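You operate a simulated robot arm through the tools that you are given. There is no shell and no other tool. Be economical: measure what you need, move in short steps, check, and stop when the job is done.

Carry out the task below with a simulated two-armed robot. There is one attempt and no reset: what you move stays moved.

JOB
Drain the filter bowl's water into the clear cup and turn the air back on.
Fine: vent before the small black lever opens; slide the cup under the spout, don't lift it there; spill nothing; lever shut, filled cup back where it stood; then red lever to ON and the green fill button. Set down upright: clear cup.

The check looks at the end state, three seconds after you hand in, the way a careful person would. Anything else that was tipped, shoved, dropped, spilled or broken makes it a failure.

ROBOT AND FRAMES
Two 7-joint arms with three-finger grippers on one trunk, on a base that drives. Base frame: it is fixed to the floor where the robot stands at the start and does not move with it; the origin is under the middle of the robot, x ahead of it, y to its left, z up; the surface under the hand at the start is at about z = 860. Units: mm, degrees, N and s.
The left shoulder is at the start at [70, 146, 1337], the right one opposite. With the tool pointing down near the work surface each hand reaches from about 100 to 640 mm from the robot's upright axis, wherever it stands, measured 20 degrees to its own side. Places, roughly: clear cup (6x6x6 cm) [400, 0, 900]; clear filter bowl [600, -100, 900]; red lever [600, 0, 900]; small black lever [500, -100, 1000]; spot under the drain spout [500, 0, 900]. Payload 2.2 kg a hand.
The TCP of each hand is the grasp point between the finger pads, 28 mm short of the fingertips. In the tool frame z runs along the fingers and y along their closing line. Largest opening 102 mm; the body of the gripper starts 71 mm behind the TCP.
Orientation is told as [roll, pitch, yaw] about the base's x, y, z axes, in that order, counted from this pose: with the fingers straight down and closing along the base's y, the tool's x points along the base's -x, its y along +y and its z along -z.

CONTROLS
- The arms move only by the tool move_arm. It takes "left_rows", "right_rows" or both (then of equal length, played together; a hand with none holds still); each is text: rows parted by semicolons, each of 7 numbers parted by spaces: the turn, a rotation vector about the base's x, y, z in rad, then the shift along the base's x, y, z in cm, then the finger opening in cm, from 0 to 10.2. In form: rx ry rz tx ty tz hand; .... A call has 1 to 12 rows; each row is the pose to reach, as a shift and turn from the pose commanded when the call began. A row lasts 0.2 s, in which the tool goes at most 50 mm and 8.6 degrees; a call with a longer step from one row to the next is refused whole, and so is a gripper value outside its range. Where a pose cannot be reached the arm comes as near as it can. A force on the tool above 40 N (or 10 N above the force at the start of the call, whichever is more), or a blocked arm, ends the call early, and 0.2 s more pass. The fingers move at their own pace and stop on an object; they squeeze with about 34 N. The grip force told is the motor's: it shows also when the fingers shut on nothing. Time passes only in rows, and 0.2 s behind the last, so rows that repeat a pose let the fingers close. It gives the time, the measured TCP pose, the force on the tool (base axes), the opening and the grip force at its end, in the units of the frame above (readings bear some noise), with the torque about the TCP (base axes, N m) and any sound that the robot's microphone picked up.
- Cameras (640 x 400 px; columns grow to the right, rows downward): "scene" is now at [125.3, -17.2, 1561.3]; the picture's right is [-0.26, -0.96, 0.00], its down [-0.72, 0.20, -0.67] and it looks along [0.64, -0.18, -0.75] (base axes); focal length 231 px, centre (320, 200). "left" rides on the left gripper at [72, 38, -86] in its tool frame; the picture's right is [-0.46, 0.89, 0.00], its down [-0.60, -0.32, -0.73] and it looks along [-0.65, -0.34, 0.68] (tool axes); focal length 256 px, centre (320, 200). "right" rides on the right gripper at [69, 44, -86] in its tool frame; the picture's right is [-0.53, 0.85, 0.00], its down [-0.58, -0.36, -0.73] and it looks along [-0.62, -0.39, 0.68] (tool axes); focal length 256 px, centre (320, 200). There is no depth. A picture from a camera that has moved, and an enlarged one, comes with that camera's place and axes in the base frame and with its lens. The place of the scene camera against the robot may be out by one fixed shift of up to 25 mm in any direction.
- capture(camera): a new picture of that camera. No time passes.
- move_column(by): slides the trunk up (or, below 0, down) by that many mm; the arms and the scene camera ride with it, the base frame stays. It gives what a move gives, with no picture.
- steer(legs): drives the robot by 1 to 6 legs, each [ahead, left, turn to the left] in mm, mm and degrees, along the robot's own axes; the way and the turn of a leg run together, so that a leg with both is an arc; at most 1500 mm and 180 degrees a leg. The arms and the cameras ride along, it lands a little off, and it stops where it bumps. It gives what a move gives.
- aim_head(pan, tilt): turns the head with the scene camera to pan (to the left, within 86 degrees either way) and tilt (down, from -29 to 69), counted from straight ahead of the robot. It gives what a move gives.
- zoom(camera, box): a new picture of the part [left, top, right, bottom] of that camera's present view, enlarged. No time passes.
- job_done(): hands the job in; it is judged then, once.

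Go step by step. Nothing tells you exact positions but the pictures and the camera data: compare them with the known pose of the tool, close in by small moves and look again before you grip or let go. The budget is 120 turns and 92 pictures, counting those below and the enlarged ones. Unless the task says otherwise, let go and move clear before handing in.

The tools are called after "Request:" as a command line: name --argument value ..., lists and objects as JSON in quotes. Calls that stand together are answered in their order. move_arm: Moves the arms, as the interface text tells. Its arguments: {"type":"object","properties":{"left_rows":{"type":"string"},"right_rows":{"type":"string"}},"required":[]} The other tools are called the same way: move_column (by) slides the trunk up or down; steer (legs) drives the base; aim_head (pan, tilt) turns the head that bears the scene camera; capture (camera) takes a picture; zoom (camera, box) takes an enlarged picture of a part of a camera's view; job_done () hands the job in.

At the start:

```text
clock: 0.0
left_tool_pos: [457.2, 123.0, 1313.7]
left_tool_rot: [0.0, 0.0, 0.1]
left_ft_force: [-1.1, -0.4, 0.1]
left_wrist_torque: [0.0, -0.02, 0.01]
left_grip_width: 101.9
left_grasp_force: 0.1
right_tool_pos: [465.1, -324.0, 1330.4]
right_tool_rot: [0.1, 0.0, 0.0]
right_ft_force: [-0.4, 0.6, -0.2]
right_wrist_torque: [-0.04, 0.0, -0.01]
right_grip_width: 101.9
right_grasp_force: 0.0
trunk travel left (down, up): [-875.0, 65.0]
robot x, y, heading: [4.1, -1.0, -0.2]
head pan, tilt: [-15.3, 48.2]
```

scene: 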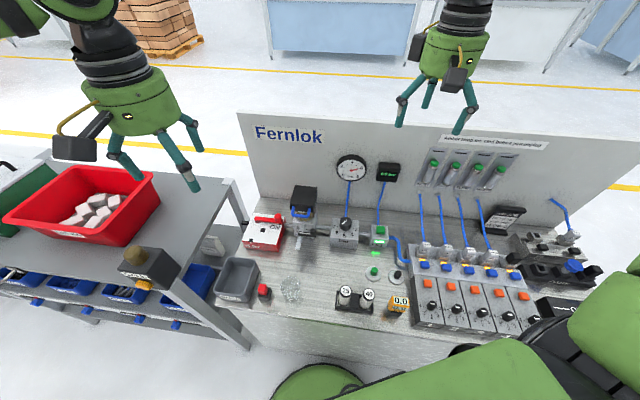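
right: 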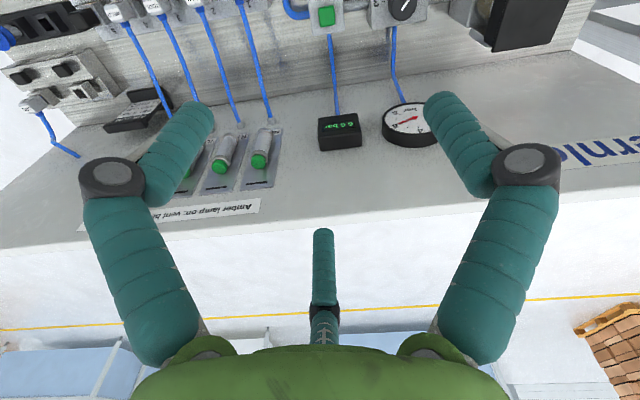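
left: 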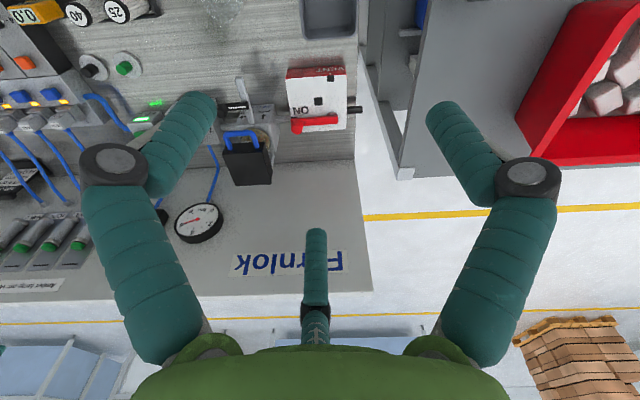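

I see a bench with a pneumatic panel: a red/white lever box at left, a filter unit beside it, and a clear cup in front. I'll zoom in for detail.

Request:
zoom --camera "scene" --box '[210, 170, 370, 320]'

Request:
zoom --camera "scene" --box '[330, 130, 550, 330]'

Request:
zoom --camera "left" --box '[120, 40, 380, 240]'

```text
2.67 times, centred on (290, 245) of scene
camera zoom: at [125.3, -17.2, 1561.3], right [-0.26, -0.96, 0.0], down [-0.72, 0.2, -0.67], along [0.64, -0.18, -0.75], focal length 615 px, centre (400, 80)
```

zoom: 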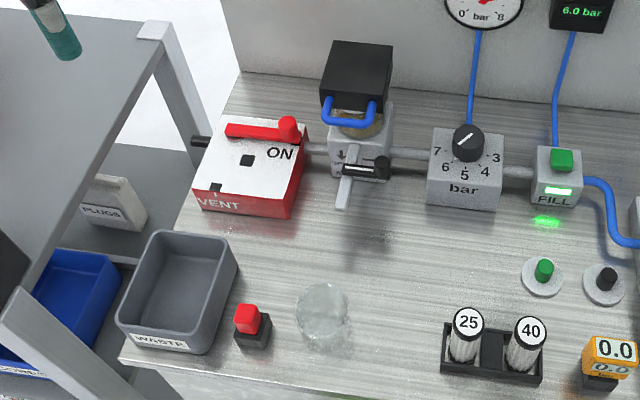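

```text
2.00 times, centred on (440, 230) of scene
camera zoom: at [125.3, -17.2, 1561.3], right [-0.26, -0.96, 0.0], down [-0.72, 0.2, -0.67], along [0.64, -0.18, -0.75], focal length 461 px, centre (80, 140)
```

zoom: 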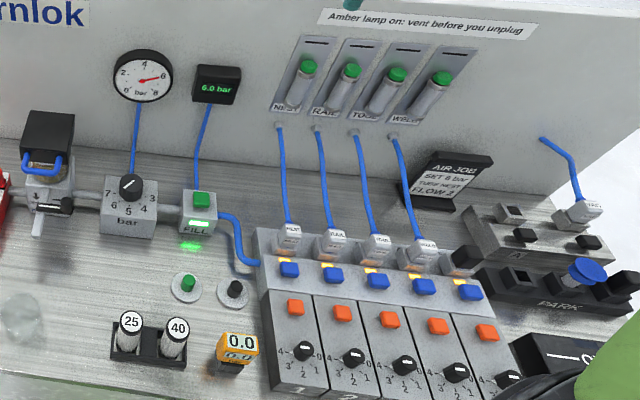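

```text
2.00 times, centred on (250, 140) of left
camera zoom: at [384.5, 160.3, 1399.3], right [0.46, 0.89, 0.0], down [0.6, -0.32, 0.73], along [0.65, -0.34, -0.68], focal length 512 px, centre (460, 320)
```

zoom: 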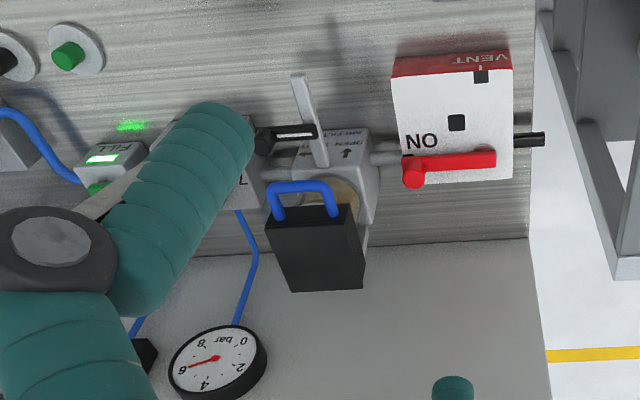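

The cup is near [390,-5], the lever box near [583,39] and the filter near [545,-80]. I'll bring the left hand closer to look at the lever box and the filter.

Request:
move_arm --left_rows "0 0 0 -1.5 0 -4 10.2; 0 0 0 -3 0 -8 10.2; 0 0 0 -4.5 0 -12 10.2; 0 0 0 -6 0 -16 10.2; 0 0 0 -6 0 -16 10.2"

Request:
capture --camera "left"

Request:
zoom --camera "scene" --box '[240, 180, 340, 250]'

```text
clock: 1.2
left_tool_pos: [398.0, 123.4, 1152.6]
left_tool_rot: [-0.1, -0.2, 0.1]
left_ft_force: [0.6, -0.2, 0.3]
left_wrist_torque: [-0.03, -0.02, 0.02]
left_grip_width: 102.1
left_grasp_force: 0.1
right_tool_pos: [464.5, -322.3, 1330.4]
right_tool_rot: [0.0, 0.0, 0.0]
right_ft_force: [0.1, -0.7, 0.6]
right_wrist_torque: [-0.03, -0.05, 0.01]
right_grip_width: 102.1
right_grasp_force: 0.0
trunk travel left (down, up): [-875.0, 65.0]
robot x, y, heading: [0.3, -3.3, -0.0]
head pan, tilt: [-15.3, 48.2]
```

```text
85 pictures are left
camera left: at [324.5, 160.9, 1239.3], right [0.46, 0.89, 0.0], down [0.6, -0.31, 0.73], along [0.65, -0.34, -0.68], focal length 256 px, centre (320, 200)
```

left: 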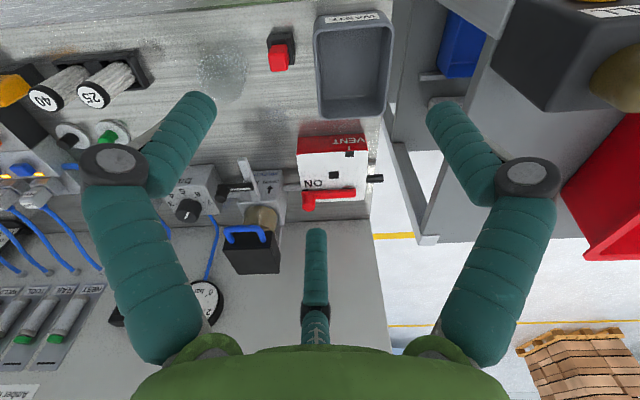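

```text
5.71 times, centred on (290, 215) of scene
camera zoom: at [125.3, -17.2, 1561.3], right [-0.26, -0.96, 0.0], down [-0.72, 0.2, -0.67], along [0.64, -0.18, -0.75], focal length 1318 px, centre (491, 114)
```

zoom: 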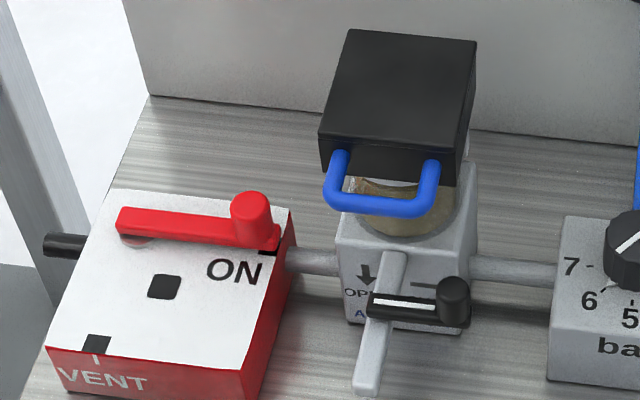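

The red lever pivots at its far-left end, with its knob at ON, and swings toward the robot to VENT. I'll zoom in to read the drain label.

Request:
zoom --camera "left" --box '[200, 120, 400, 290]'

Request:
zoom --camera "left" --box '[210, 145, 300, 225]'

```text
2.35 times, centred on (300, 205) of left
camera zoom: at [324.5, 160.9, 1239.3], right [0.46, 0.89, 0.0], down [0.6, -0.31, 0.73], along [0.65, -0.34, -0.68], focal length 602 px, centre (367, 188)
```

zoom: 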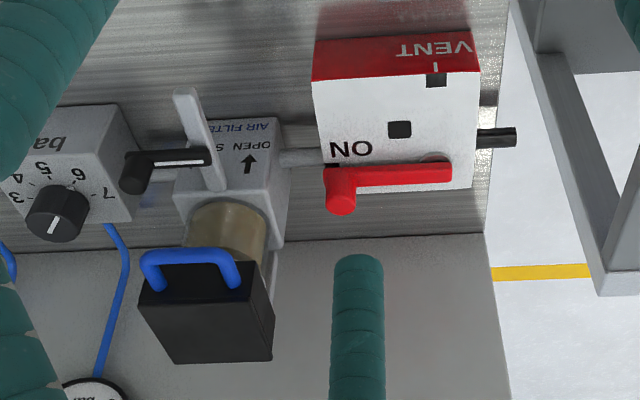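

```text
5.00 times, centred on (255, 185) of left
camera zoom: at [324.5, 160.9, 1239.3], right [0.46, 0.89, 0.0], down [0.6, -0.31, 0.73], along [0.65, -0.34, -0.68], focal length 1280 px, centre (645, 275)
```

zoom: 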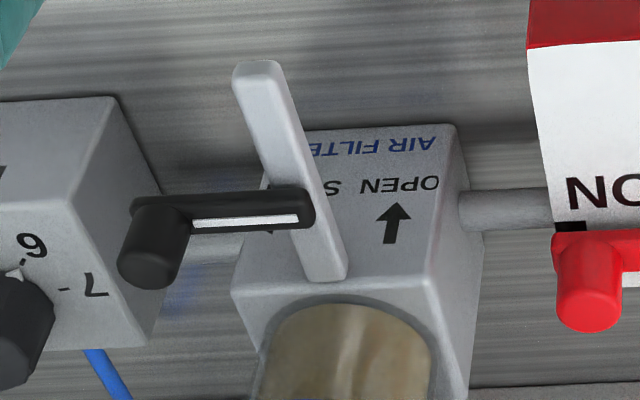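

Triangulation puts the red knob top near [611,-10,947] and its pivot near [627,60]. VENT is near [561,89], the spout tip is near [483,-51,938] and the black knob is near [507,-106,964]. I'll take the left hand above the red knob with a 30° yaw and look.

Request:
move_arm --left_rows "0 0 0.1 3.5 -2.2 -1 10.2; 0 0 0.2 7 -4.4 -3 8; 0 0 0.3 10.5 -6.6 -5 6; 0 0 0.4 14 -8.8 -7 5; 0 0 0.5 17.5 -11 -9 5; 0 0 0.52 21 -13.2 -11 5; 0 0 0.52 21 -13.2 -13 5; 0 0 0.52 21 -13.2 -13 5"

Request:
capture --camera "left"

Request:
capture --camera "scene"

```text
clock: 2.7
left_tool_pos: [579.3, -30.5, 1046.4]
left_tool_rot: [0.4, 1.0, 24.0]
left_ft_force: [-4.6, 6.0, 5.3]
left_wrist_torque: [0.16, 0.17, -0.2]
left_grip_width: 50.4
left_grasp_force: 0.0
left hand out of reach, approached as far as the arm can: row 6, 7
right_tool_pos: [460.2, -323.0, 1331.6]
right_tool_rot: [0.0, -0.1, 0.1]
right_ft_force: [0.5, -1.1, 0.6]
right_wrist_torque: [0.02, -0.03, -0.02]
right_grip_width: 102.0
right_grasp_force: 0.1
trunk travel left (down, up): [-875.0, 65.0]
robot x, y, heading: [3.2, 1.6, 0.2]
head pan, tilt: [-15.3, 48.2]
stopped in row 7 (left hand): the force on the tool passed its limit at 55 N (the readings are from after the stop); the commanded pose is now the measured one
```

```text
81 pictures are left
camera left: at [499.5, -25.2, 1133.7], right [0.07, 1.0, -0.01], down [0.7, -0.04, 0.72], along [0.72, -0.05, -0.7], focal length 256 px, centre (320, 200)
```

left: 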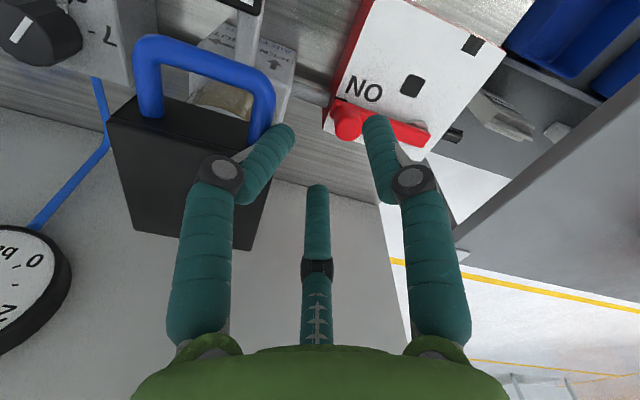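

```text
80 pictures are left
camera scene: at [119.4, -16.4, 1561.8], right [-0.26, -0.96, 0.0], down [-0.72, 0.2, -0.67], along [0.65, -0.18, -0.74], focal length 231 px, centre (320, 200)
```

scene: 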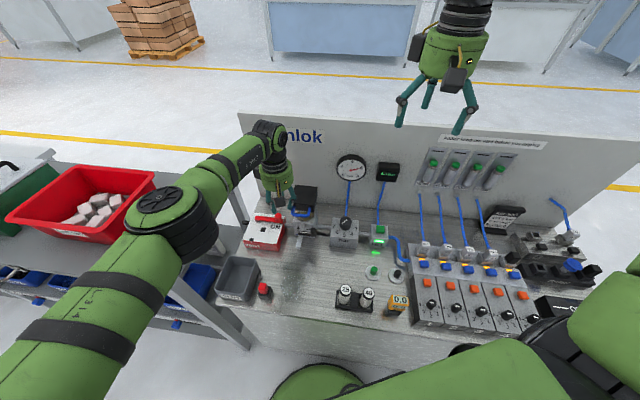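

The hand stopped on contact, apparently against the black box with the blue loop, and it was also at its reach limit. I'll retreat up and back, then check that box and the room to drive forward.

Request:
move_arm --left_rows "0 0 0 -0.5 1 3 5; 0 0 0 -2 2 7 5; 0 0 0 -6 4 10 5; 0 0 0 -10 8 12 5; 0 0 0 -14 12 13 5"

Request:
zoom --camera "scene" --box '[220, 160, 350, 250]'

Request:
aim_head --pan 0 --tilt 69

Request:
capture --camera "scene"

```text
refused: row 3 steps farther than a row can; nothing moved
```

```text
4.44 times, centred on (285, 205) of scene
camera zoom: at [119.4, -16.4, 1561.8], right [-0.26, -0.96, 0.0], down [-0.72, 0.2, -0.67], along [0.65, -0.18, -0.74], focal length 1025 px, centre (476, 178)
```

zoom: 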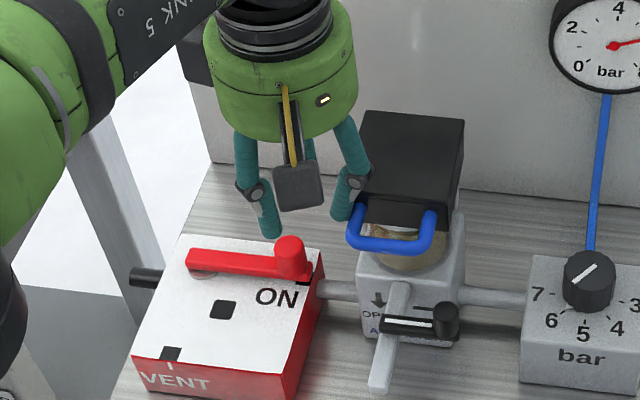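

```text
clock: 3.5
left_tool_pos: [581.8, -29.4, 1044.1]
left_tool_rot: [0.1, 1.3, 24.0]
left_ft_force: [-6.3, 4.9, 2.6]
left_wrist_torque: [0.04, 0.14, -0.16]
left_grip_width: 53.1
left_grasp_force: 0.0
right_tool_pos: [463.9, -320.4, 1331.4]
right_tool_rot: [-0.1, 0.0, 0.1]
right_ft_force: [-1.1, 0.6, 0.0]
right_wrist_torque: [0.02, 0.01, 0.01]
right_grip_width: 102.1
right_grasp_force: 0.0
trunk travel left (down, up): [-875.0, 65.0]
robot x, y, heading: [-1.3, -3.9, 0.0]
head pan, tilt: [0.0, 68.8]
```

```text
78 pictures are left
camera scene: at [103.3, 5.6, 1537.2], right [0.0, -1.0, 0.0], down [-0.93, 0.0, -0.36], along [0.36, 0.0, -0.93], focal length 231 px, centre (320, 200)
```

scene: 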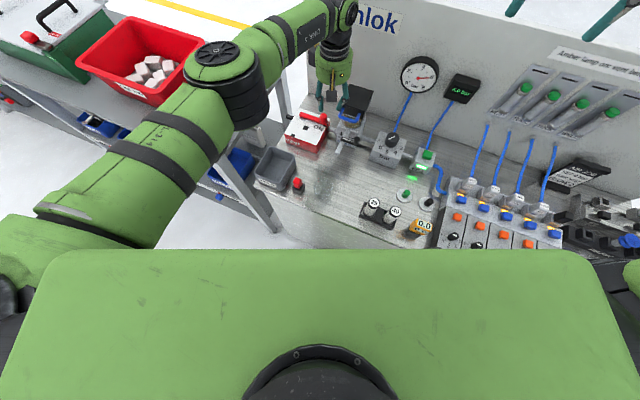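

The black box looks unmoved and the hand is just beside it. I'll withdraw the hand upward.

Request:
move_arm --left_rows "0 0 0 -0.5 1 3 5; 0 0 0 -1.5 2 7 5; 0 0 0 -3.5 4 10.5 5; 0 0 0 -6 7 13 5; 0 0 0 -9.5 10 14 5; 0 0 0 -13 13 15 5; 0 0 0 -13 13 15 5"

Request:
capture --camera "scene"

```text
clock: 5.1
left_tool_pos: [454.2, 97.9, 1195.0]
left_tool_rot: [0.4, 1.3, 24.0]
left_ft_force: [0.3, -0.7, -0.1]
left_wrist_torque: [-0.02, 0.04, 0.01]
left_grip_width: 50.1
left_grasp_force: 0.1
right_tool_pos: [465.8, -324.1, 1328.8]
right_tool_rot: [0.0, 0.2, 0.1]
right_ft_force: [-0.5, -0.2, -0.8]
right_wrist_torque: [-0.01, 0.0, 0.01]
right_grip_width: 102.3
right_grasp_force: 0.0
trunk travel left (down, up): [-875.0, 65.0]
robot x, y, heading: [-0.1, -3.6, -0.1]
head pan, tilt: [0.0, 68.8]
```

```text
77 pictures are left
camera scene: at [106.2, 2.8, 1536.9], right [0.0, -1.0, 0.0], down [-0.93, 0.0, -0.36], along [0.36, 0.0, -0.93], focal length 231 px, centre (320, 200)
```

scene: 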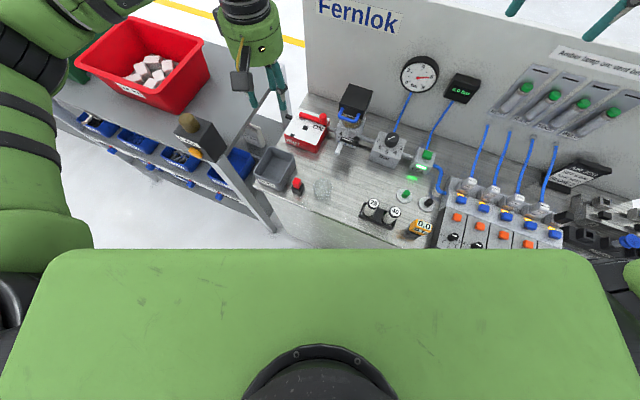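

The bench is yawed about 22°, with its right side nearer me. I'll move parallel to its edge to the left by about 100 mm and turn right by 20° to face it squarely.

Request:
steer --legs '[[39, 92, 0], [0, 0, -20]]'

Request:
aim_head --pan 5 --tilt 50

Request:
capture --camera "scene"

Request:
capture --camera "right"

```text
clock: 7.3
left_tool_pos: [499.1, 28.2, 1194.6]
left_tool_rot: [0.2, 1.4, 3.9]
left_ft_force: [-0.5, -0.4, -0.7]
left_wrist_torque: [-0.04, -0.01, 0.03]
left_grip_width: 49.9
left_grasp_force: 0.1
right_tool_pos: [365.3, -370.0, 1330.5]
right_tool_rot: [-0.1, 0.1, -20.0]
right_ft_force: [0.8, 0.2, -0.1]
right_wrist_torque: [0.02, -0.01, 0.02]
right_grip_width: 102.0
right_grasp_force: 0.1
trunk travel left (down, up): [-875.0, 65.0]
robot x, y, heading: [40.8, 95.4, -20.1]
head pan, tilt: [0.0, 68.8]
```

```text
clock: 8.2
left_tool_pos: [498.8, 27.9, 1195.1]
left_tool_rot: [0.2, 1.3, 4.0]
left_ft_force: [-0.3, 0.0, 0.9]
left_wrist_torque: [0.02, 0.03, -0.02]
left_grip_width: 50.0
left_grasp_force: 0.1
right_tool_pos: [364.5, -370.6, 1329.3]
right_tool_rot: [0.1, 0.0, -20.0]
right_ft_force: [-0.2, -0.5, -0.5]
right_wrist_torque: [0.02, -0.01, 0.02]
right_grip_width: 101.9
right_grasp_force: 0.0
trunk travel left (down, up): [-875.0, 65.0]
robot x, y, heading: [39.0, 94.5, -19.7]
head pan, tilt: [5.0, 50.0]
```

```text
76 pictures are left
camera scene: at [159.1, 58.4, 1558.9], right [-0.26, -0.97, 0.0], down [-0.74, 0.2, -0.64], along [0.62, -0.17, -0.77], focal length 231 px, centre (320, 200)
```

scene: 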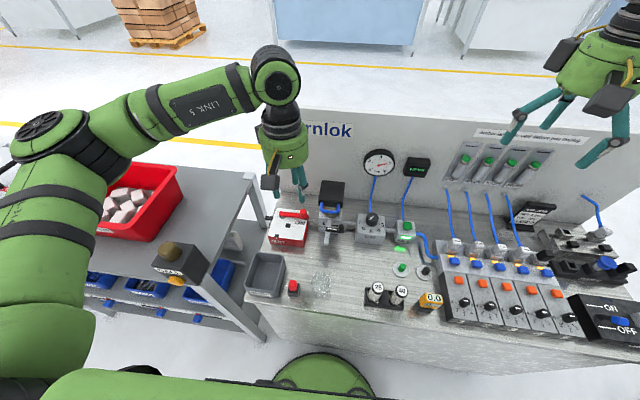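

```text
75 pictures are left
camera right: at [315.2, -306.6, 1416.8], right [0.79, 0.61, 0.0], down [0.42, -0.54, 0.73], along [0.45, -0.58, -0.68], focal length 256 px, centre (320, 200)
```

right: 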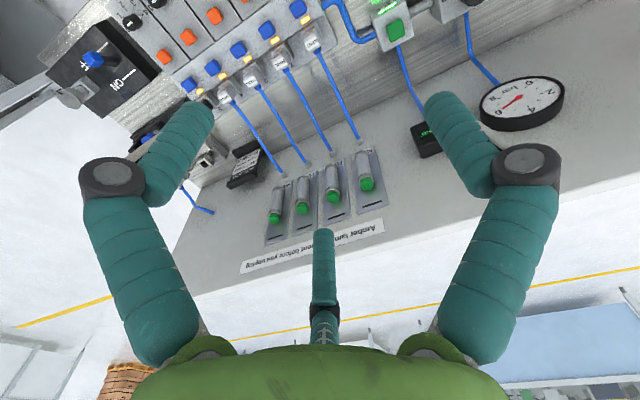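

Now everything is in easier reach. I'll move the left hand above the red knob, staying high.

Request:
move_arm --left_rows "0 0 0 3.5 -1 -1 4; 0 0 0 7 -2 -4 4; 0 0 0 10 -3 -8 4; 0 0 0 10.6 -3.3 -10.5 4; 0 0 0 10.6 -3.3 -10.5 4"

Request:
capture --camera "left"

Request:
zoom --camera "scene" --box '[240, 160, 360, 250]'

```text
refused: row 3 steps farther than a row can; nothing moved
```

```text
74 pictures are left
camera left: at [426.1, 59.9, 1282.4], right [0.4, 0.91, -0.01], down [0.64, -0.28, 0.72], along [0.65, -0.29, -0.7], focal length 256 px, centre (320, 200)
```

left: 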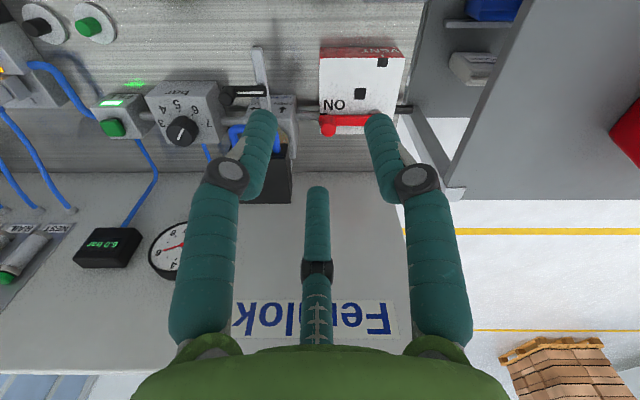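

```text
4.44 times, centred on (300, 205) of scene
camera zoom: at [159.1, 58.4, 1558.9], right [-0.26, -0.97, 0.0], down [-0.74, 0.2, -0.64], along [0.62, -0.17, -0.77], focal length 1025 px, centre (409, 178)
```

zoom: 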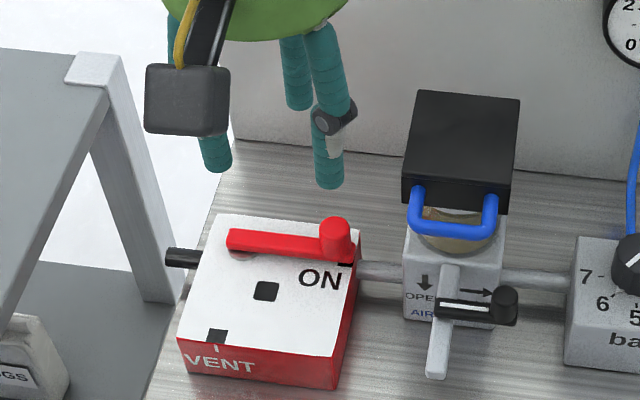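

I'll repeat the move with legal step sizes.

Request:
move_arm --left_rows "0 0 0 3.5 -1 -1 4; 0 0 0 7 -2 -4 4; 0 0 0 9.5 -3 -7.5 4; 0 0 0 10.6 -3.6 -11 4; 0 0 0 10.6 -3.6 -14.5 4; 0 0 0 10.6 -3.6 -14.5 4"

Request:
capture --camera "left"

Request:
zoom --camera "scene" --box '[240, 160, 360, 250]'

```text
clock: 9.6
left_tool_pos: [604.2, -5.8, 1049.2]
left_tool_rot: [0.3, 1.3, 4.0]
left_ft_force: [0.2, -0.3, -0.2]
left_wrist_torque: [0.01, 0.02, 0.01]
left_grip_width: 39.9
left_grasp_force: 0.1
right_tool_pos: [365.6, -369.3, 1329.8]
right_tool_rot: [0.0, 0.0, -20.0]
right_ft_force: [0.2, -0.1, -0.2]
right_wrist_torque: [0.01, 0.02, -0.03]
right_grip_width: 102.1
right_grasp_force: 0.1
trunk travel left (down, up): [-875.0, 65.0]
robot x, y, heading: [41.2, 96.2, -19.8]
head pan, tilt: [5.0, 50.0]
```

```text
72 pictures are left
camera left: at [530.7, 25.7, 1137.3], right [0.4, 0.91, -0.01], down [0.64, -0.28, 0.72], along [0.65, -0.29, -0.7], focal length 256 px, centre (320, 200)
```

left: 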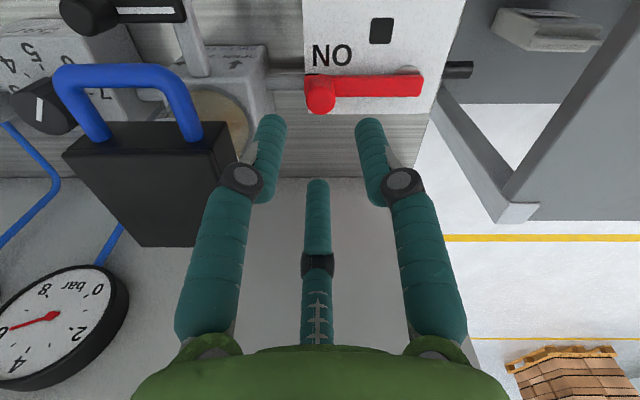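

```text
4.44 times, centred on (300, 205) of scene
camera zoom: at [159.3, 59.1, 1559.0], right [-0.26, -0.97, 0.0], down [-0.74, 0.2, -0.64], along [0.62, -0.17, -0.77], focal length 1025 px, centre (409, 178)
```

zoom: 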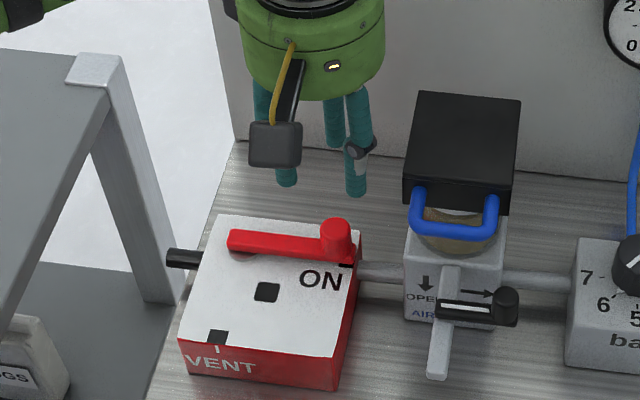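

The knob is confirmed at about [611,-10,945]. I'll descend around it with the fingertips stopping above the bar.

Request:
move_arm --left_rows "0 0 0.12 0.7 -0.45 -2 4; 0 0 0.24 0.7 -0.45 -4 4; 0 0 0.35 0.7 -0.45 -6 4; 0 0 0.35 0.7 -0.45 -7.5 4; 0 0 0.35 0.7 -0.45 -8.7 4; 0 0 0.35 0.7 -0.45 -8.7 4"

Request:
capture --camera "left"

Request:
zoom --camera "scene" --box '[240, 160, 360, 250]'

```text
clock: 11.0
left_tool_pos: [612.4, -12.3, 962.8]
left_tool_rot: [0.2, 1.3, 24.0]
left_ft_force: [0.0, -0.1, 0.0]
left_wrist_torque: [-0.02, 0.01, -0.01]
left_grip_width: 40.1
left_grasp_force: 0.1
right_tool_pos: [366.4, -369.7, 1329.7]
right_tool_rot: [0.0, -0.1, -20.0]
right_ft_force: [0.9, -0.6, -0.7]
right_wrist_torque: [-0.02, 0.04, 0.0]
right_grip_width: 101.9
right_grasp_force: 0.0
trunk travel left (down, up): [-875.0, 65.0]
robot x, y, heading: [40.7, 92.8, -20.1]
head pan, tilt: [5.0, 50.0]
```

```text
70 pictures are left
camera left: at [532.1, -7.1, 1050.1], right [0.07, 1.0, -0.01], down [0.7, -0.04, 0.72], along [0.71, -0.05, -0.7], focal length 256 px, centre (320, 200)
```

left: 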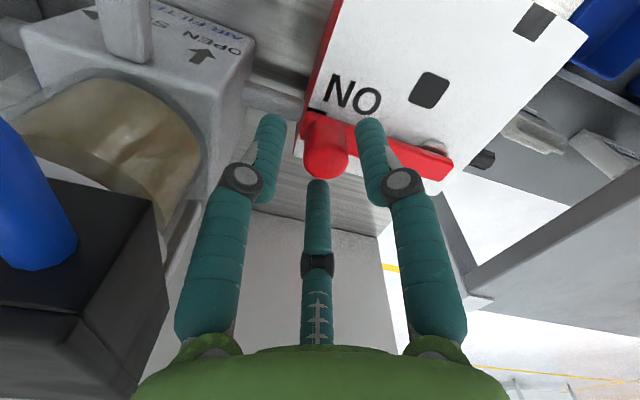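

```text
4.44 times, centred on (300, 205) of scene
camera zoom: at [159.4, 59.3, 1558.9], right [-0.26, -0.97, 0.0], down [-0.74, 0.2, -0.64], along [0.62, -0.17, -0.77], focal length 1025 px, centre (409, 178)
```

zoom: 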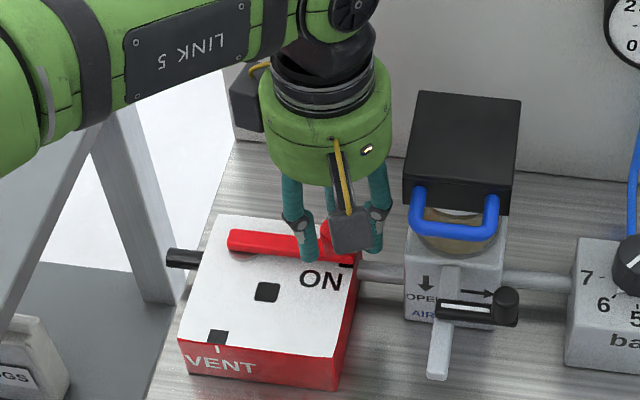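

The knob lies between the finger pads. Closing the gripper.

Request:
move_arm --left_rows "0 0 0 0 0 -0.2 2; 0 0 0 0 0 -0.2 0.5; 0 0 0 0 0 -0.2 0.5; 0 0 0 0 0 -0.2 0.5"

Request:
capture --camera "left"

```text
clock: 12.0
left_tool_pos: [611.4, -9.4, 961.5]
left_tool_rot: [0.3, 1.3, 23.9]
left_ft_force: [-4.8, 10.4, 4.0]
left_wrist_torque: [0.58, 0.29, 0.11]
left_grip_width: 22.3
left_grasp_force: 44.9
right_tool_pos: [364.0, -367.0, 1330.6]
right_tool_rot: [-0.1, -0.1, -19.8]
right_ft_force: [0.4, -0.3, -0.1]
right_wrist_torque: [0.03, -0.01, 0.01]
right_grip_width: 102.4
right_grasp_force: 0.0
trunk travel left (down, up): [-875.0, 65.0]
robot x, y, heading: [36.4, 89.1, -20.0]
head pan, tilt: [5.0, 50.0]
```

```text
68 pictures are left
camera left: at [531.3, -4.4, 1049.0], right [0.06, 1.0, -0.01], down [0.7, -0.04, 0.72], along [0.71, -0.05, -0.7], focal length 256 px, centre (320, 200)
```

left: 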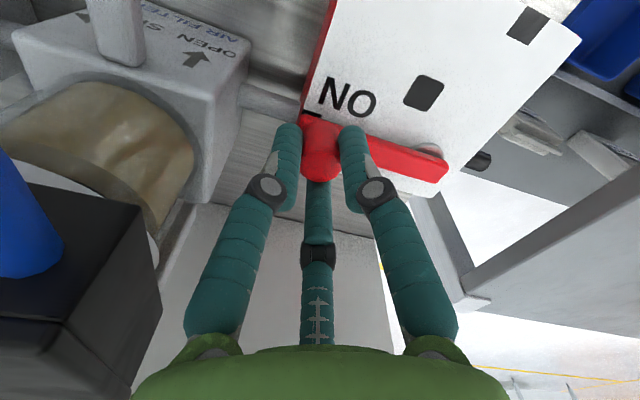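

The knob is gripped (22 mm). The pivot is about [626,57] with a 68 mm radius. I'll swing the first 45° of arc clockwise, turning the tool along with it.

Request:
move_arm --left_rows "0 0 -0.131 -0.85 0.26 0 0.5; 0 0 -0.262 -1.66 0.61 0 0.5; 0 0 -0.393 -2.41 1.08 0 0.5; 0 0 -0.524 -3.10 1.63 0 0.5; 0 0 -0.654 -3.70 2.28 0 0.5; 0 0 -0.785 -4.23 2.99 0 0.5"

Request:
capture --camera "left"

```text
clock: 13.4
left_tool_pos: [575.3, 21.5, 961.2]
left_tool_rot: [0.3, 1.1, -20.9]
left_ft_force: [18.5, 16.7, 8.5]
left_wrist_torque: [0.23, -0.17, 0.35]
left_grip_width: 22.2
left_grasp_force: 44.5
right_tool_pos: [369.2, -365.8, 1330.4]
right_tool_rot: [-0.3, 0.0, -19.9]
right_ft_force: [0.2, -1.5, -0.4]
right_wrist_torque: [-0.01, -0.02, 0.0]
right_grip_width: 102.0
right_grasp_force: 0.0
trunk travel left (down, up): [-875.0, 65.0]
robot x, y, heading: [38.6, 95.5, -20.0]
head pan, tilt: [5.0, 50.0]
```

```text
67 pictures are left
camera left: at [522.7, 81.5, 1048.7], right [0.75, 0.66, 0.0], down [0.46, -0.52, 0.72], along [0.47, -0.54, -0.7], focal length 256 px, centre (320, 200)
```

left: 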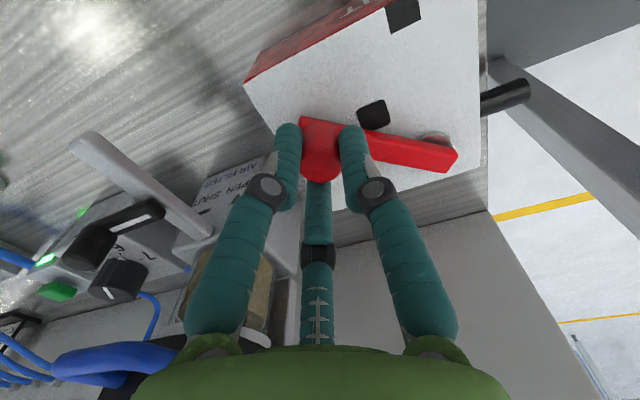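

The lever follows; the true radius is slightly smaller, about 63 mm. I'll continue to 90° with the corrected arc.

Request:
move_arm --left_rows "0 0 -0.131 0.27 0.9 0 0.5; 0 0 -0.262 0.06 1.69 0 0.5; 0 0 -0.393 -0.06 2.51 0 0.5; 0 0 -0.524 -0.06 3.32 0 0.5; 0 0 -0.654 0.04 4.13 0 0.5; 0 0 -0.785 0.25 4.93 0 0.5; 0 0 -0.785 0.25 4.93 0 0.5"

Request:
capture --camera "left"

Request:
zoom --camera "scene" --box '[240, 130, 450, 270]'

```text
clock: 15.0
left_tool_pos: [568.0, 68.1, 961.0]
left_tool_rot: [-0.1, 1.4, -66.2]
left_ft_force: [-15.3, 4.0, -2.4]
left_wrist_torque: [-0.07, 0.72, 0.11]
left_grip_width: 22.2
left_grasp_force: 44.8
right_tool_pos: [360.6, -369.8, 1329.5]
right_tool_rot: [0.0, 0.0, -20.0]
right_ft_force: [0.0, 0.1, -0.5]
right_wrist_torque: [-0.01, -0.04, -0.02]
right_grip_width: 101.8
right_grasp_force: 0.1
trunk travel left (down, up): [-875.0, 65.0]
robot x, y, heading: [41.5, 93.7, -20.1]
head pan, tilt: [5.0, 50.0]
```

```text
66 pictures are left
camera left: at [574.2, 146.6, 1048.8], right [1.0, -0.07, -0.01], down [-0.04, -0.7, 0.72], along [-0.06, -0.71, -0.7], focal length 256 px, centre (320, 200)
```

left: 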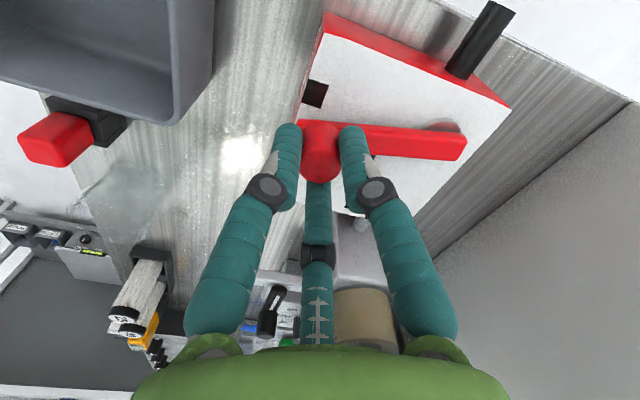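

```text
2.86 times, centred on (345, 200) of scene
camera zoom: at [155.5, 60.2, 1559.2], right [-0.26, -0.97, 0.0], down [-0.74, 0.2, -0.65], along [0.62, -0.17, -0.76], focal length 659 px, centre (249, 200)
```

zoom: 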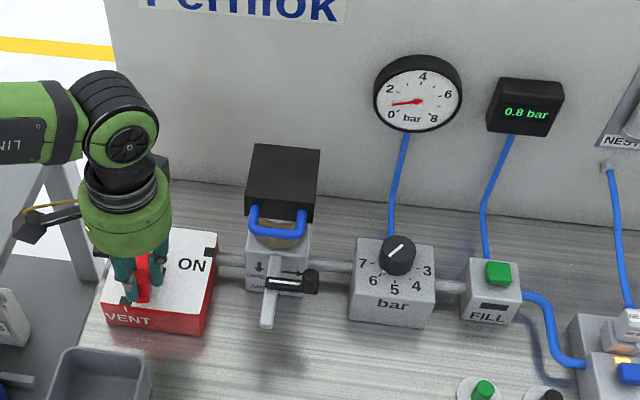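

Pressure is venting (0.8 bar) but the lever looks a few degrees short of the VENT mark. I'll nudge it further.

Request:
move_arm --left_rows "0 0 -0.131 0.0 0.76 0 0.5; 0 0 -0.262 0.35 1.47 0 0.5; 0 0 -0.262 0.35 1.47 0 0.5"

Request:
capture --camera "left"

Request:
zoom --camera "scene" --box '[240, 130, 450, 270]'

```text
clock: 15.7
left_tool_pos: [545.3, 94.5, 984.7]
left_tool_rot: [1.9, -0.4, -73.4]
left_ft_force: [-1.1, -0.4, 0.1]
left_wrist_torque: [-0.04, -0.06, 0.03]
left_grip_width: 2.1
left_grasp_force: 31.2
left hand out of reach, approached as far as the arm can: row 1, 2, 3
right_tool_pos: [363.0, -370.8, 1330.8]
right_tool_rot: [-0.1, -0.1, -20.0]
right_ft_force: [-1.0, 0.2, -0.5]
right_wrist_torque: [-0.06, -0.04, 0.01]
right_grip_width: 101.9
right_grasp_force: 0.1
trunk travel left (down, up): [-875.0, 65.0]
robot x, y, heading: [41.0, 89.3, -20.0]
head pan, tilt: [5.0, 50.0]
stopped in row 3 (left hand): the force on the tool passed its limit at 48 N (the readings are from after the stop); the commanded pose is now the measured one
```

```text
64 pictures are left
camera left: at [557.9, 173.9, 1071.2], right [0.98, -0.19, 0.03], down [-0.16, -0.67, 0.72], along [-0.12, -0.71, -0.69], focal length 256 px, centre (320, 200)
```

left: 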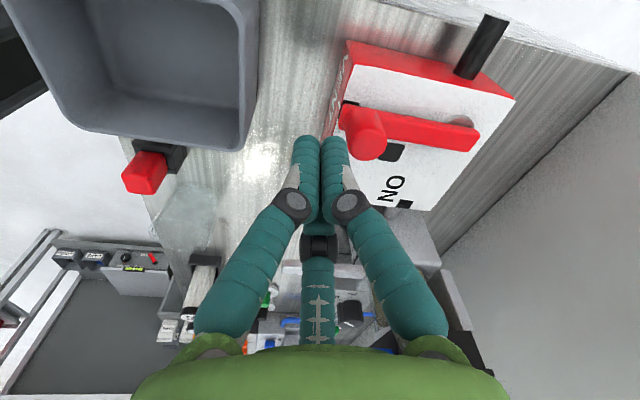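

```text
2.86 times, centred on (345, 200) of scene
camera zoom: at [158.4, 60.2, 1559.5], right [-0.26, -0.97, 0.0], down [-0.74, 0.2, -0.64], along [0.62, -0.17, -0.76], focal length 659 px, centre (249, 200)
```

zoom: 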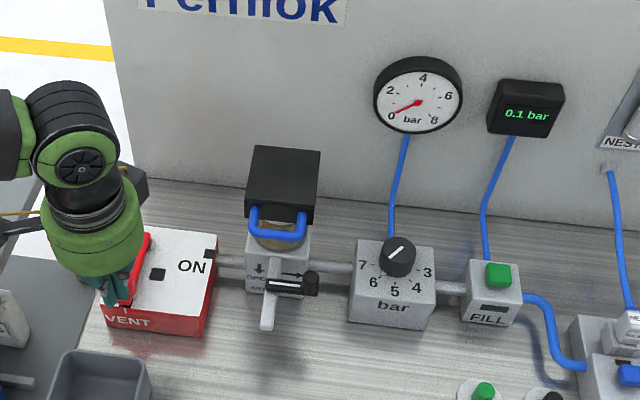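

The lever is at VENT and the pressure is down to 0.1 bar; the fingers slipped off harmlessly. I'll withdraw the left hand up and to the left, and bring the right hand lower near the bench, tilted 45°.

Request:
move_arm --left_rows "0 0 0.1 -1 1 3 2; 0 0 0.2 -3 2 7 3; 0 0 0.3 -6 4 10 5; 0 0 0.4 -10 6 12 5; 0 0 0.5 -14 8 14 5; 0 0 0.6 -18 11 15 5; 0 0 0.7 -21 14 15 5; 0 0 0.7 -21 14 15 5"

Request:
zoom --camera "scene" --box '[230, 160, 470, 330]'

Request:
capture --camera "scene"

```text
refused: row 6 steps farther than a row can; nothing moved
```

```text
2.35 times, centred on (350, 245) of scene
camera zoom: at [158.4, 60.2, 1559.5], right [-0.26, -0.97, 0.0], down [-0.74, 0.2, -0.64], along [0.62, -0.17, -0.76], focal length 542 px, centre (249, 94)
```

zoom: 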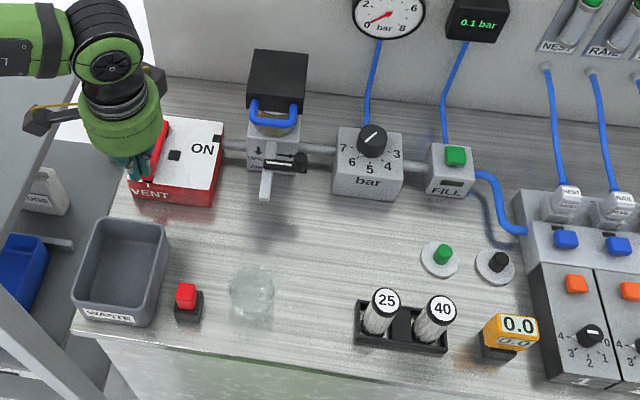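

```text
61 pictures are left
camera scene: at [158.4, 60.2, 1559.5], right [-0.26, -0.97, 0.0], down [-0.74, 0.2, -0.64], along [0.62, -0.17, -0.76], focal length 231 px, centre (320, 200)
```

scene: 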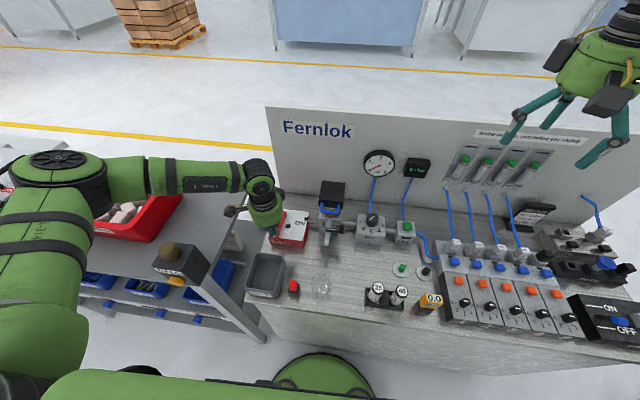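

I'll redo the left-hand withdrawal with smaller steps and at the same time bring the right hand toward a pre-grasp pose.

Request:
move_arm --left_rows "0 0 0.1 -1 1 3 2; 0 0 0.2 -3 2 7 3; 0 0 0.3 -6 4 10 5; 0 0 0.4 -9 6 12 5; 0 0 0.5 -12 8 14 5; 0 0 0.6 -15 10 15 5; 0 0 0.7 -18 13 15 5; 0 0 0.7 -21 16 15 5; 0 0 0.7 -21 16 15 5; 0 0 0.7 -21 16 15 5" --right_rows "0 0 0 -1 3 -3 10; -0.04 -0.11 0 -2 6 -6 9; -0.08 -0.22 0 -3 9 -9 8; -0.12 -0.33 0 -4 12 -12 8; -0.16 -0.44 0 -5 15 -15 8; -0.2 -0.55 0 -6 18 -18 8; -0.24 -0.66 0 -7 21 -21 8; -0.269 -0.738 0 -7 24 -23 8; -0.269 -0.738 0 -7 27 -25 8; -0.269 -0.738 0 -7 30 -25 8"

Request:
capture --camera "scene"

Request:
capture --camera "right"

```text
clock: 17.9
left_tool_pos: [417.4, 238.5, 1134.0]
left_tool_rot: [1.7, -0.1, -33.3]
left_ft_force: [0.1, -0.4, 0.2]
left_wrist_torque: [0.02, 0.04, -0.02]
left_grip_width: 50.1
left_grasp_force: 0.0
left hand out of reach, approached as far as the arm can: row 6, 7, 8, 9, 10
right_tool_pos: [400.1, -182.4, 1111.6]
right_tool_rot: [-0.1, -44.9, -19.9]
right_ft_force: [0.4, -0.3, -1.3]
right_wrist_torque: [-0.03, 0.03, 0.0]
right_grip_width: 80.0
right_grasp_force: 0.1
right hand out of reach, approached as far as the arm can: row 5, 6, 7, 8, 9, 10
trunk travel left (down, up): [-875.0, 65.0]
robot x, y, heading: [41.5, 93.5, -20.2]
head pan, tilt: [5.0, 50.0]
```

```text
60 pictures are left
camera scene: at [162.9, 57.8, 1558.7], right [-0.26, -0.97, 0.0], down [-0.74, 0.2, -0.64], along [0.62, -0.17, -0.77], focal length 231 px, centre (320, 200)
```

scene: 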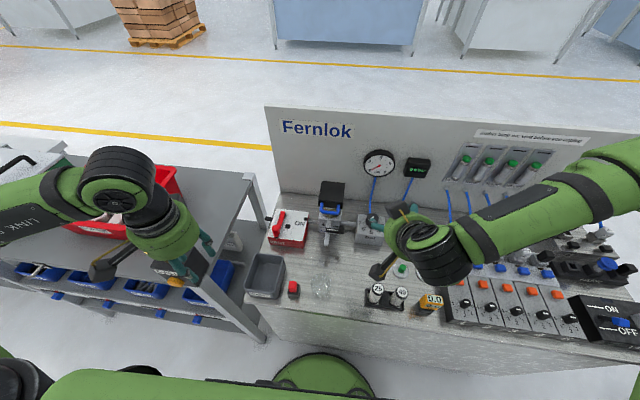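

```text
59 pictures are left
camera right: at [312.1, -104.4, 1126.3], right [0.64, 0.67, 0.38], down [-0.23, -0.31, 0.93], along [0.73, -0.68, -0.05], focal length 256 px, centre (320, 200)
```

right: 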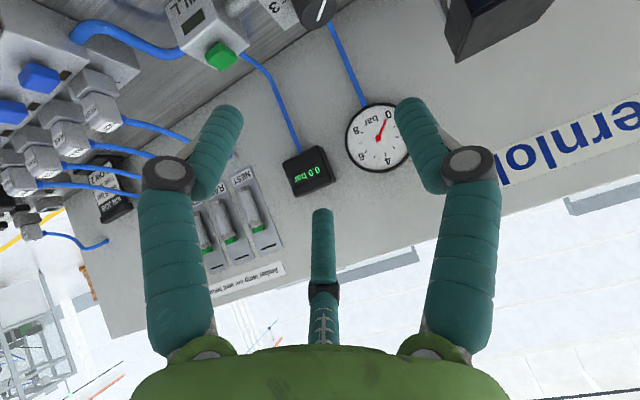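

Pressure now reads 0.0. The right hand can't tilt forward this near the body. I'll check the gripper's third prong before planning a sideways-tilted grasp with the left hand.

Request:
zoom --camera "scene" --box '[80, 180, 240, 300]'

Request:
zoom --camera "scene" --box '[230, 200, 350, 310]'

```text
3.33 times, centred on (160, 240) of scene
camera zoom: at [162.9, 57.8, 1558.7], right [-0.26, -0.97, 0.0], down [-0.74, 0.2, -0.64], along [0.62, -0.17, -0.77], focal length 768 px, centre (853, 67)
```

zoom: 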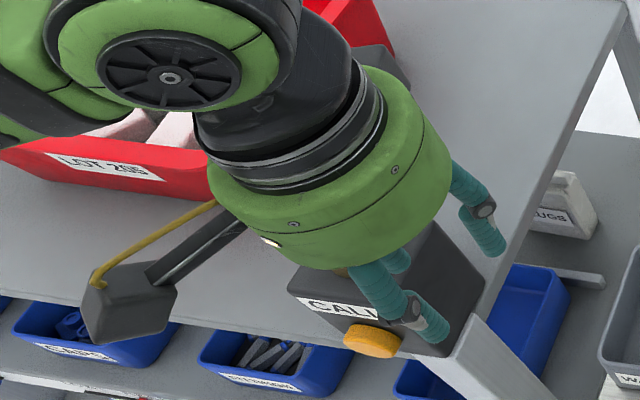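

```text
3.64 times, centred on (290, 255) of scene
camera zoom: at [162.9, 57.8, 1558.7], right [-0.26, -0.97, 0.0], down [-0.74, 0.2, -0.64], along [0.62, -0.17, -0.77], focal length 838 px, centre (429, 0)
```

zoom: 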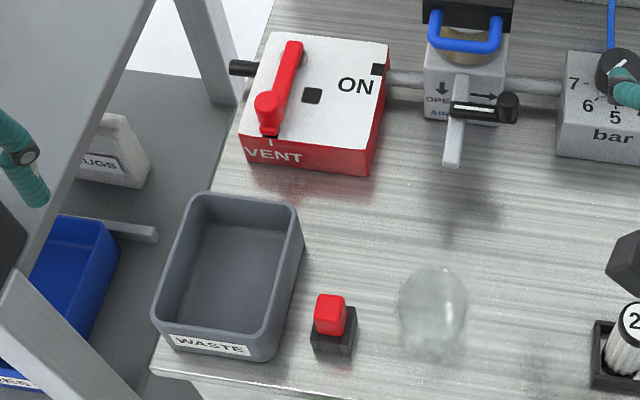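

The lever is at VENT. I'll grasp the cup from its left with the left hand tilted 45°, so the palm stays clear of the spout. First I'll rotate the left wrist and move the right hand out of the way.

Request:
move_arm --left_rows "-0.0202 0.0608 0.1213 0 -0.5 0.5 6; -0.0404 0.1217 0.2426 0 -1 1 7.5; -0.0605 0.1825 0.3639 0 -1.5 1.5 7.5; -0.0807 0.2433 0.4851 0 -2 2 7.5; -0.1009 0.3041 0.6064 0 -3 2 7.5; -0.1211 0.365 0.7277 0 -4 2 7.5; -0.1412 0.4258 0.849 0 -5 2 7.5; -0.1614 0.4866 0.9703 0 -6 2 7.5; -0.1816 0.5475 1.0916 0 -7 2 7.5; -0.2018 0.6083 1.2129 0 -8 2 7.5" --right_rows "0.04 0.11 0 -1 -2 2 8; 0.08 0.22 0 -2 -4 4 8; 0.12 0.33 0 -3 -6 6 8; 0.16 0.44 0 -4 -8 8 8; 0.2 0.55 0 -5 -10 10 8; 0.24 0.66 0 -6 -12 12 8; 0.269 0.738 0 -6 -14 14 8; 0.269 0.738 0 -6 -16 16 8; 0.269 0.738 0 -6 -18 18 8; 0.269 0.738 0 -6 -18 18 8"

Request:
capture --camera "scene"

```text
clock: 20.1
left_tool_pos: [418.2, 159.2, 1159.5]
left_tool_rot: [-8.7, 33.0, 35.5]
left_ft_force: [-0.5, -1.2, 0.6]
left_wrist_torque: [0.0, 0.05, 0.02]
left_grip_width: 75.1
left_grasp_force: 0.1
right_tool_pos: [345.2, -363.8, 1290.4]
right_tool_rot: [0.0, 0.1, -19.9]
right_ft_force: [0.5, -0.3, 0.1]
right_wrist_torque: [-0.02, -0.01, 0.0]
right_grip_width: 80.1
right_grasp_force: 0.0
trunk travel left (down, up): [-875.0, 65.0]
robot x, y, heading: [43.6, 92.3, -20.2]
head pan, tilt: [5.0, 50.0]
```

```text
56 pictures are left
camera scene: at [161.3, 59.0, 1558.9], right [-0.26, -0.97, 0.0], down [-0.74, 0.2, -0.64], along [0.62, -0.17, -0.77], focal length 231 px, centre (320, 200)
```

scene: 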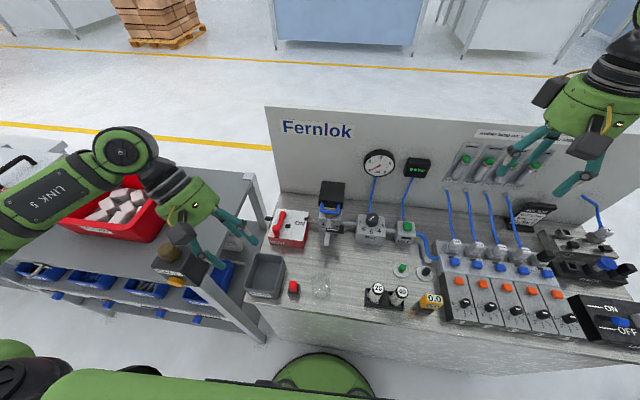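

Now I'll finish the rotation and approach the cup from upper left.

Request:
move_arm --left_rows "-0.0202 0.0608 0.1213 0 -2 -2 7.5; -0.0404 0.1217 0.2426 0 -4 -4.5 7.5; -0.0605 0.1825 0.3639 0 -6 -7.5 7.5; -0.0807 0.2433 0.4851 0 -7.5 -11 7.5; -0.0807 0.2433 0.4851 0 -8.4 -14 7.5; -0.0807 0.2433 0.4851 0 -8.4 -14 7.5"

Request:
capture --camera "left"

Request:
zoom --camera "scene" --box '[230, 200, 350, 310]'

```text
clock: 21.5
left_tool_pos: [416.4, 75.3, 1019.1]
left_tool_rot: [1.8, 44.7, 69.9]
left_ft_force: [-0.1, 0.6, 0.4]
left_wrist_torque: [-0.01, 0.0, -0.04]
left_grip_width: 74.9
left_grasp_force: 0.0
right_tool_pos: [343.6, -362.1, 1289.2]
right_tool_rot: [0.0, 0.0, -19.9]
right_ft_force: [-0.5, -0.1, -0.1]
right_wrist_torque: [-0.03, 0.02, 0.0]
right_grip_width: 80.0
right_grasp_force: 0.1
trunk travel left (down, up): [-875.0, 65.0]
robot x, y, heading: [41.0, 93.9, -19.7]
head pan, tilt: [5.0, 50.0]
```

```text
55 pictures are left
camera left: at [387.5, 96.1, 1131.6], right [-0.71, 0.63, -0.31], down [0.64, 0.76, 0.09], along [0.29, -0.14, -0.95], focal length 256 px, centre (320, 200)
```

left: 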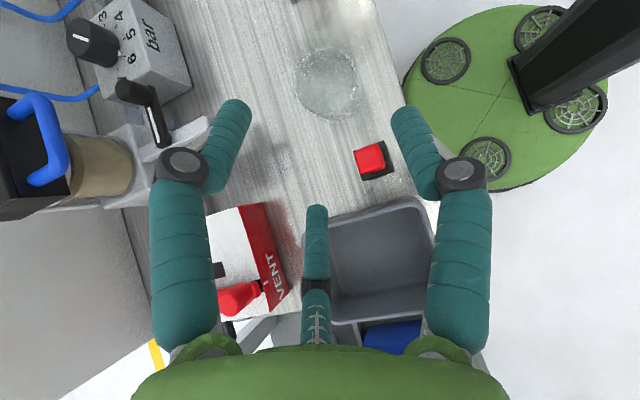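

```text
3.64 times, centred on (290, 255) of scene
camera zoom: at [160.8, 58.4, 1558.9], right [-0.26, -0.97, 0.0], down [-0.74, 0.2, -0.64], along [0.62, -0.17, -0.77], focal length 838 px, centre (429, 0)
```

zoom: 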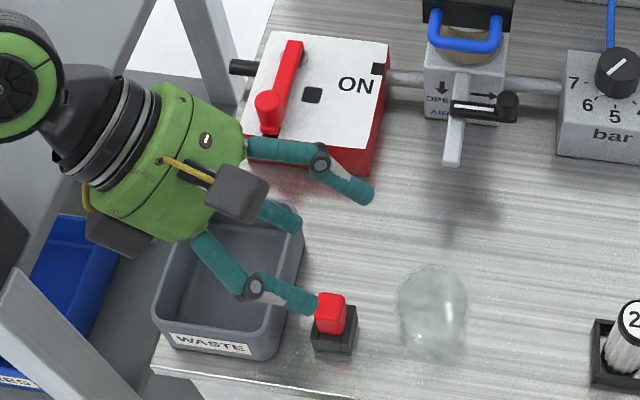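

The cup shows at about [384,-15] in the left camera. I'll step closer and re-measure.

Request:
move_arm --left_rows "0 0 0 -0.8 -2.2 -3.5 7.5; 0 0 0 -1.6 -4.5 -7 7.5; 0 0 0 -1.6 -4.5 -7 7.5"

Request:
capture --camera "left"

Request:
zoom --camera "scene" --box '[260, 220, 360, 310]'

```text
clock: 22.3
left_tool_pos: [401.4, 30.6, 949.3]
left_tool_rot: [1.7, 44.8, 69.9]
left_ft_force: [-0.8, 0.3, -0.3]
left_wrist_torque: [0.04, 0.01, 0.03]
left_grip_width: 74.9
left_grasp_force: 0.1
right_tool_pos: [345.0, -363.2, 1290.1]
right_tool_rot: [0.0, 0.0, -20.0]
right_ft_force: [-0.5, 0.1, 0.8]
right_wrist_torque: [0.01, -0.01, -0.01]
right_grip_width: 79.9
right_grasp_force: 0.2
trunk travel left (down, up): [-875.0, 65.0]
robot x, y, heading: [38.1, 92.2, -20.2]
head pan, tilt: [5.0, 50.0]
```

```text
53 pictures are left
camera left: at [371.0, 51.3, 1062.2], right [-0.71, 0.63, -0.31], down [0.64, 0.76, 0.09], along [0.29, -0.14, -0.95], focal length 256 px, centre (320, 200)
```

left: 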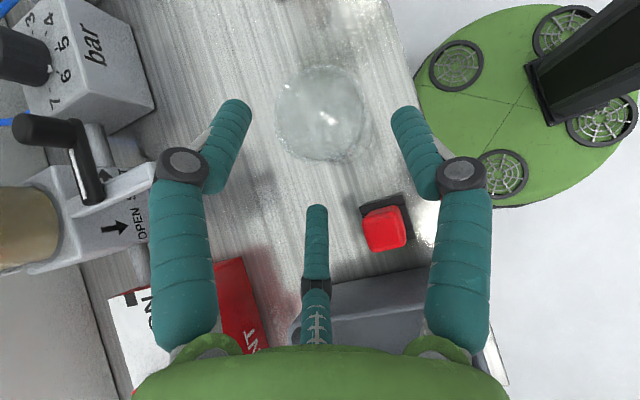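

```text
4.44 times, centred on (310, 265) of scene
camera zoom: at [160.5, 59.3, 1559.0], right [-0.26, -0.97, 0.0], down [-0.74, 0.2, -0.64], along [0.62, -0.17, -0.77], focal length 1025 px, centre (364, -89)
```

zoom: 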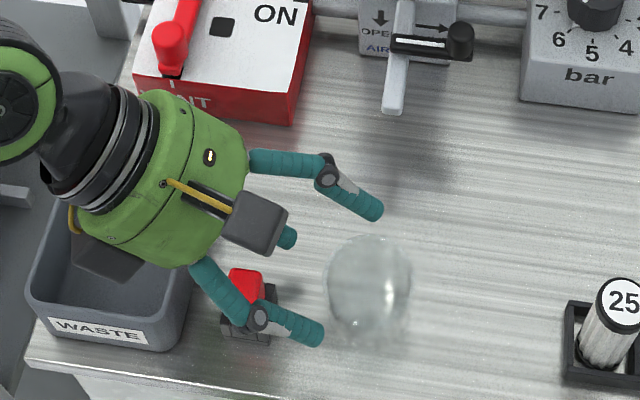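

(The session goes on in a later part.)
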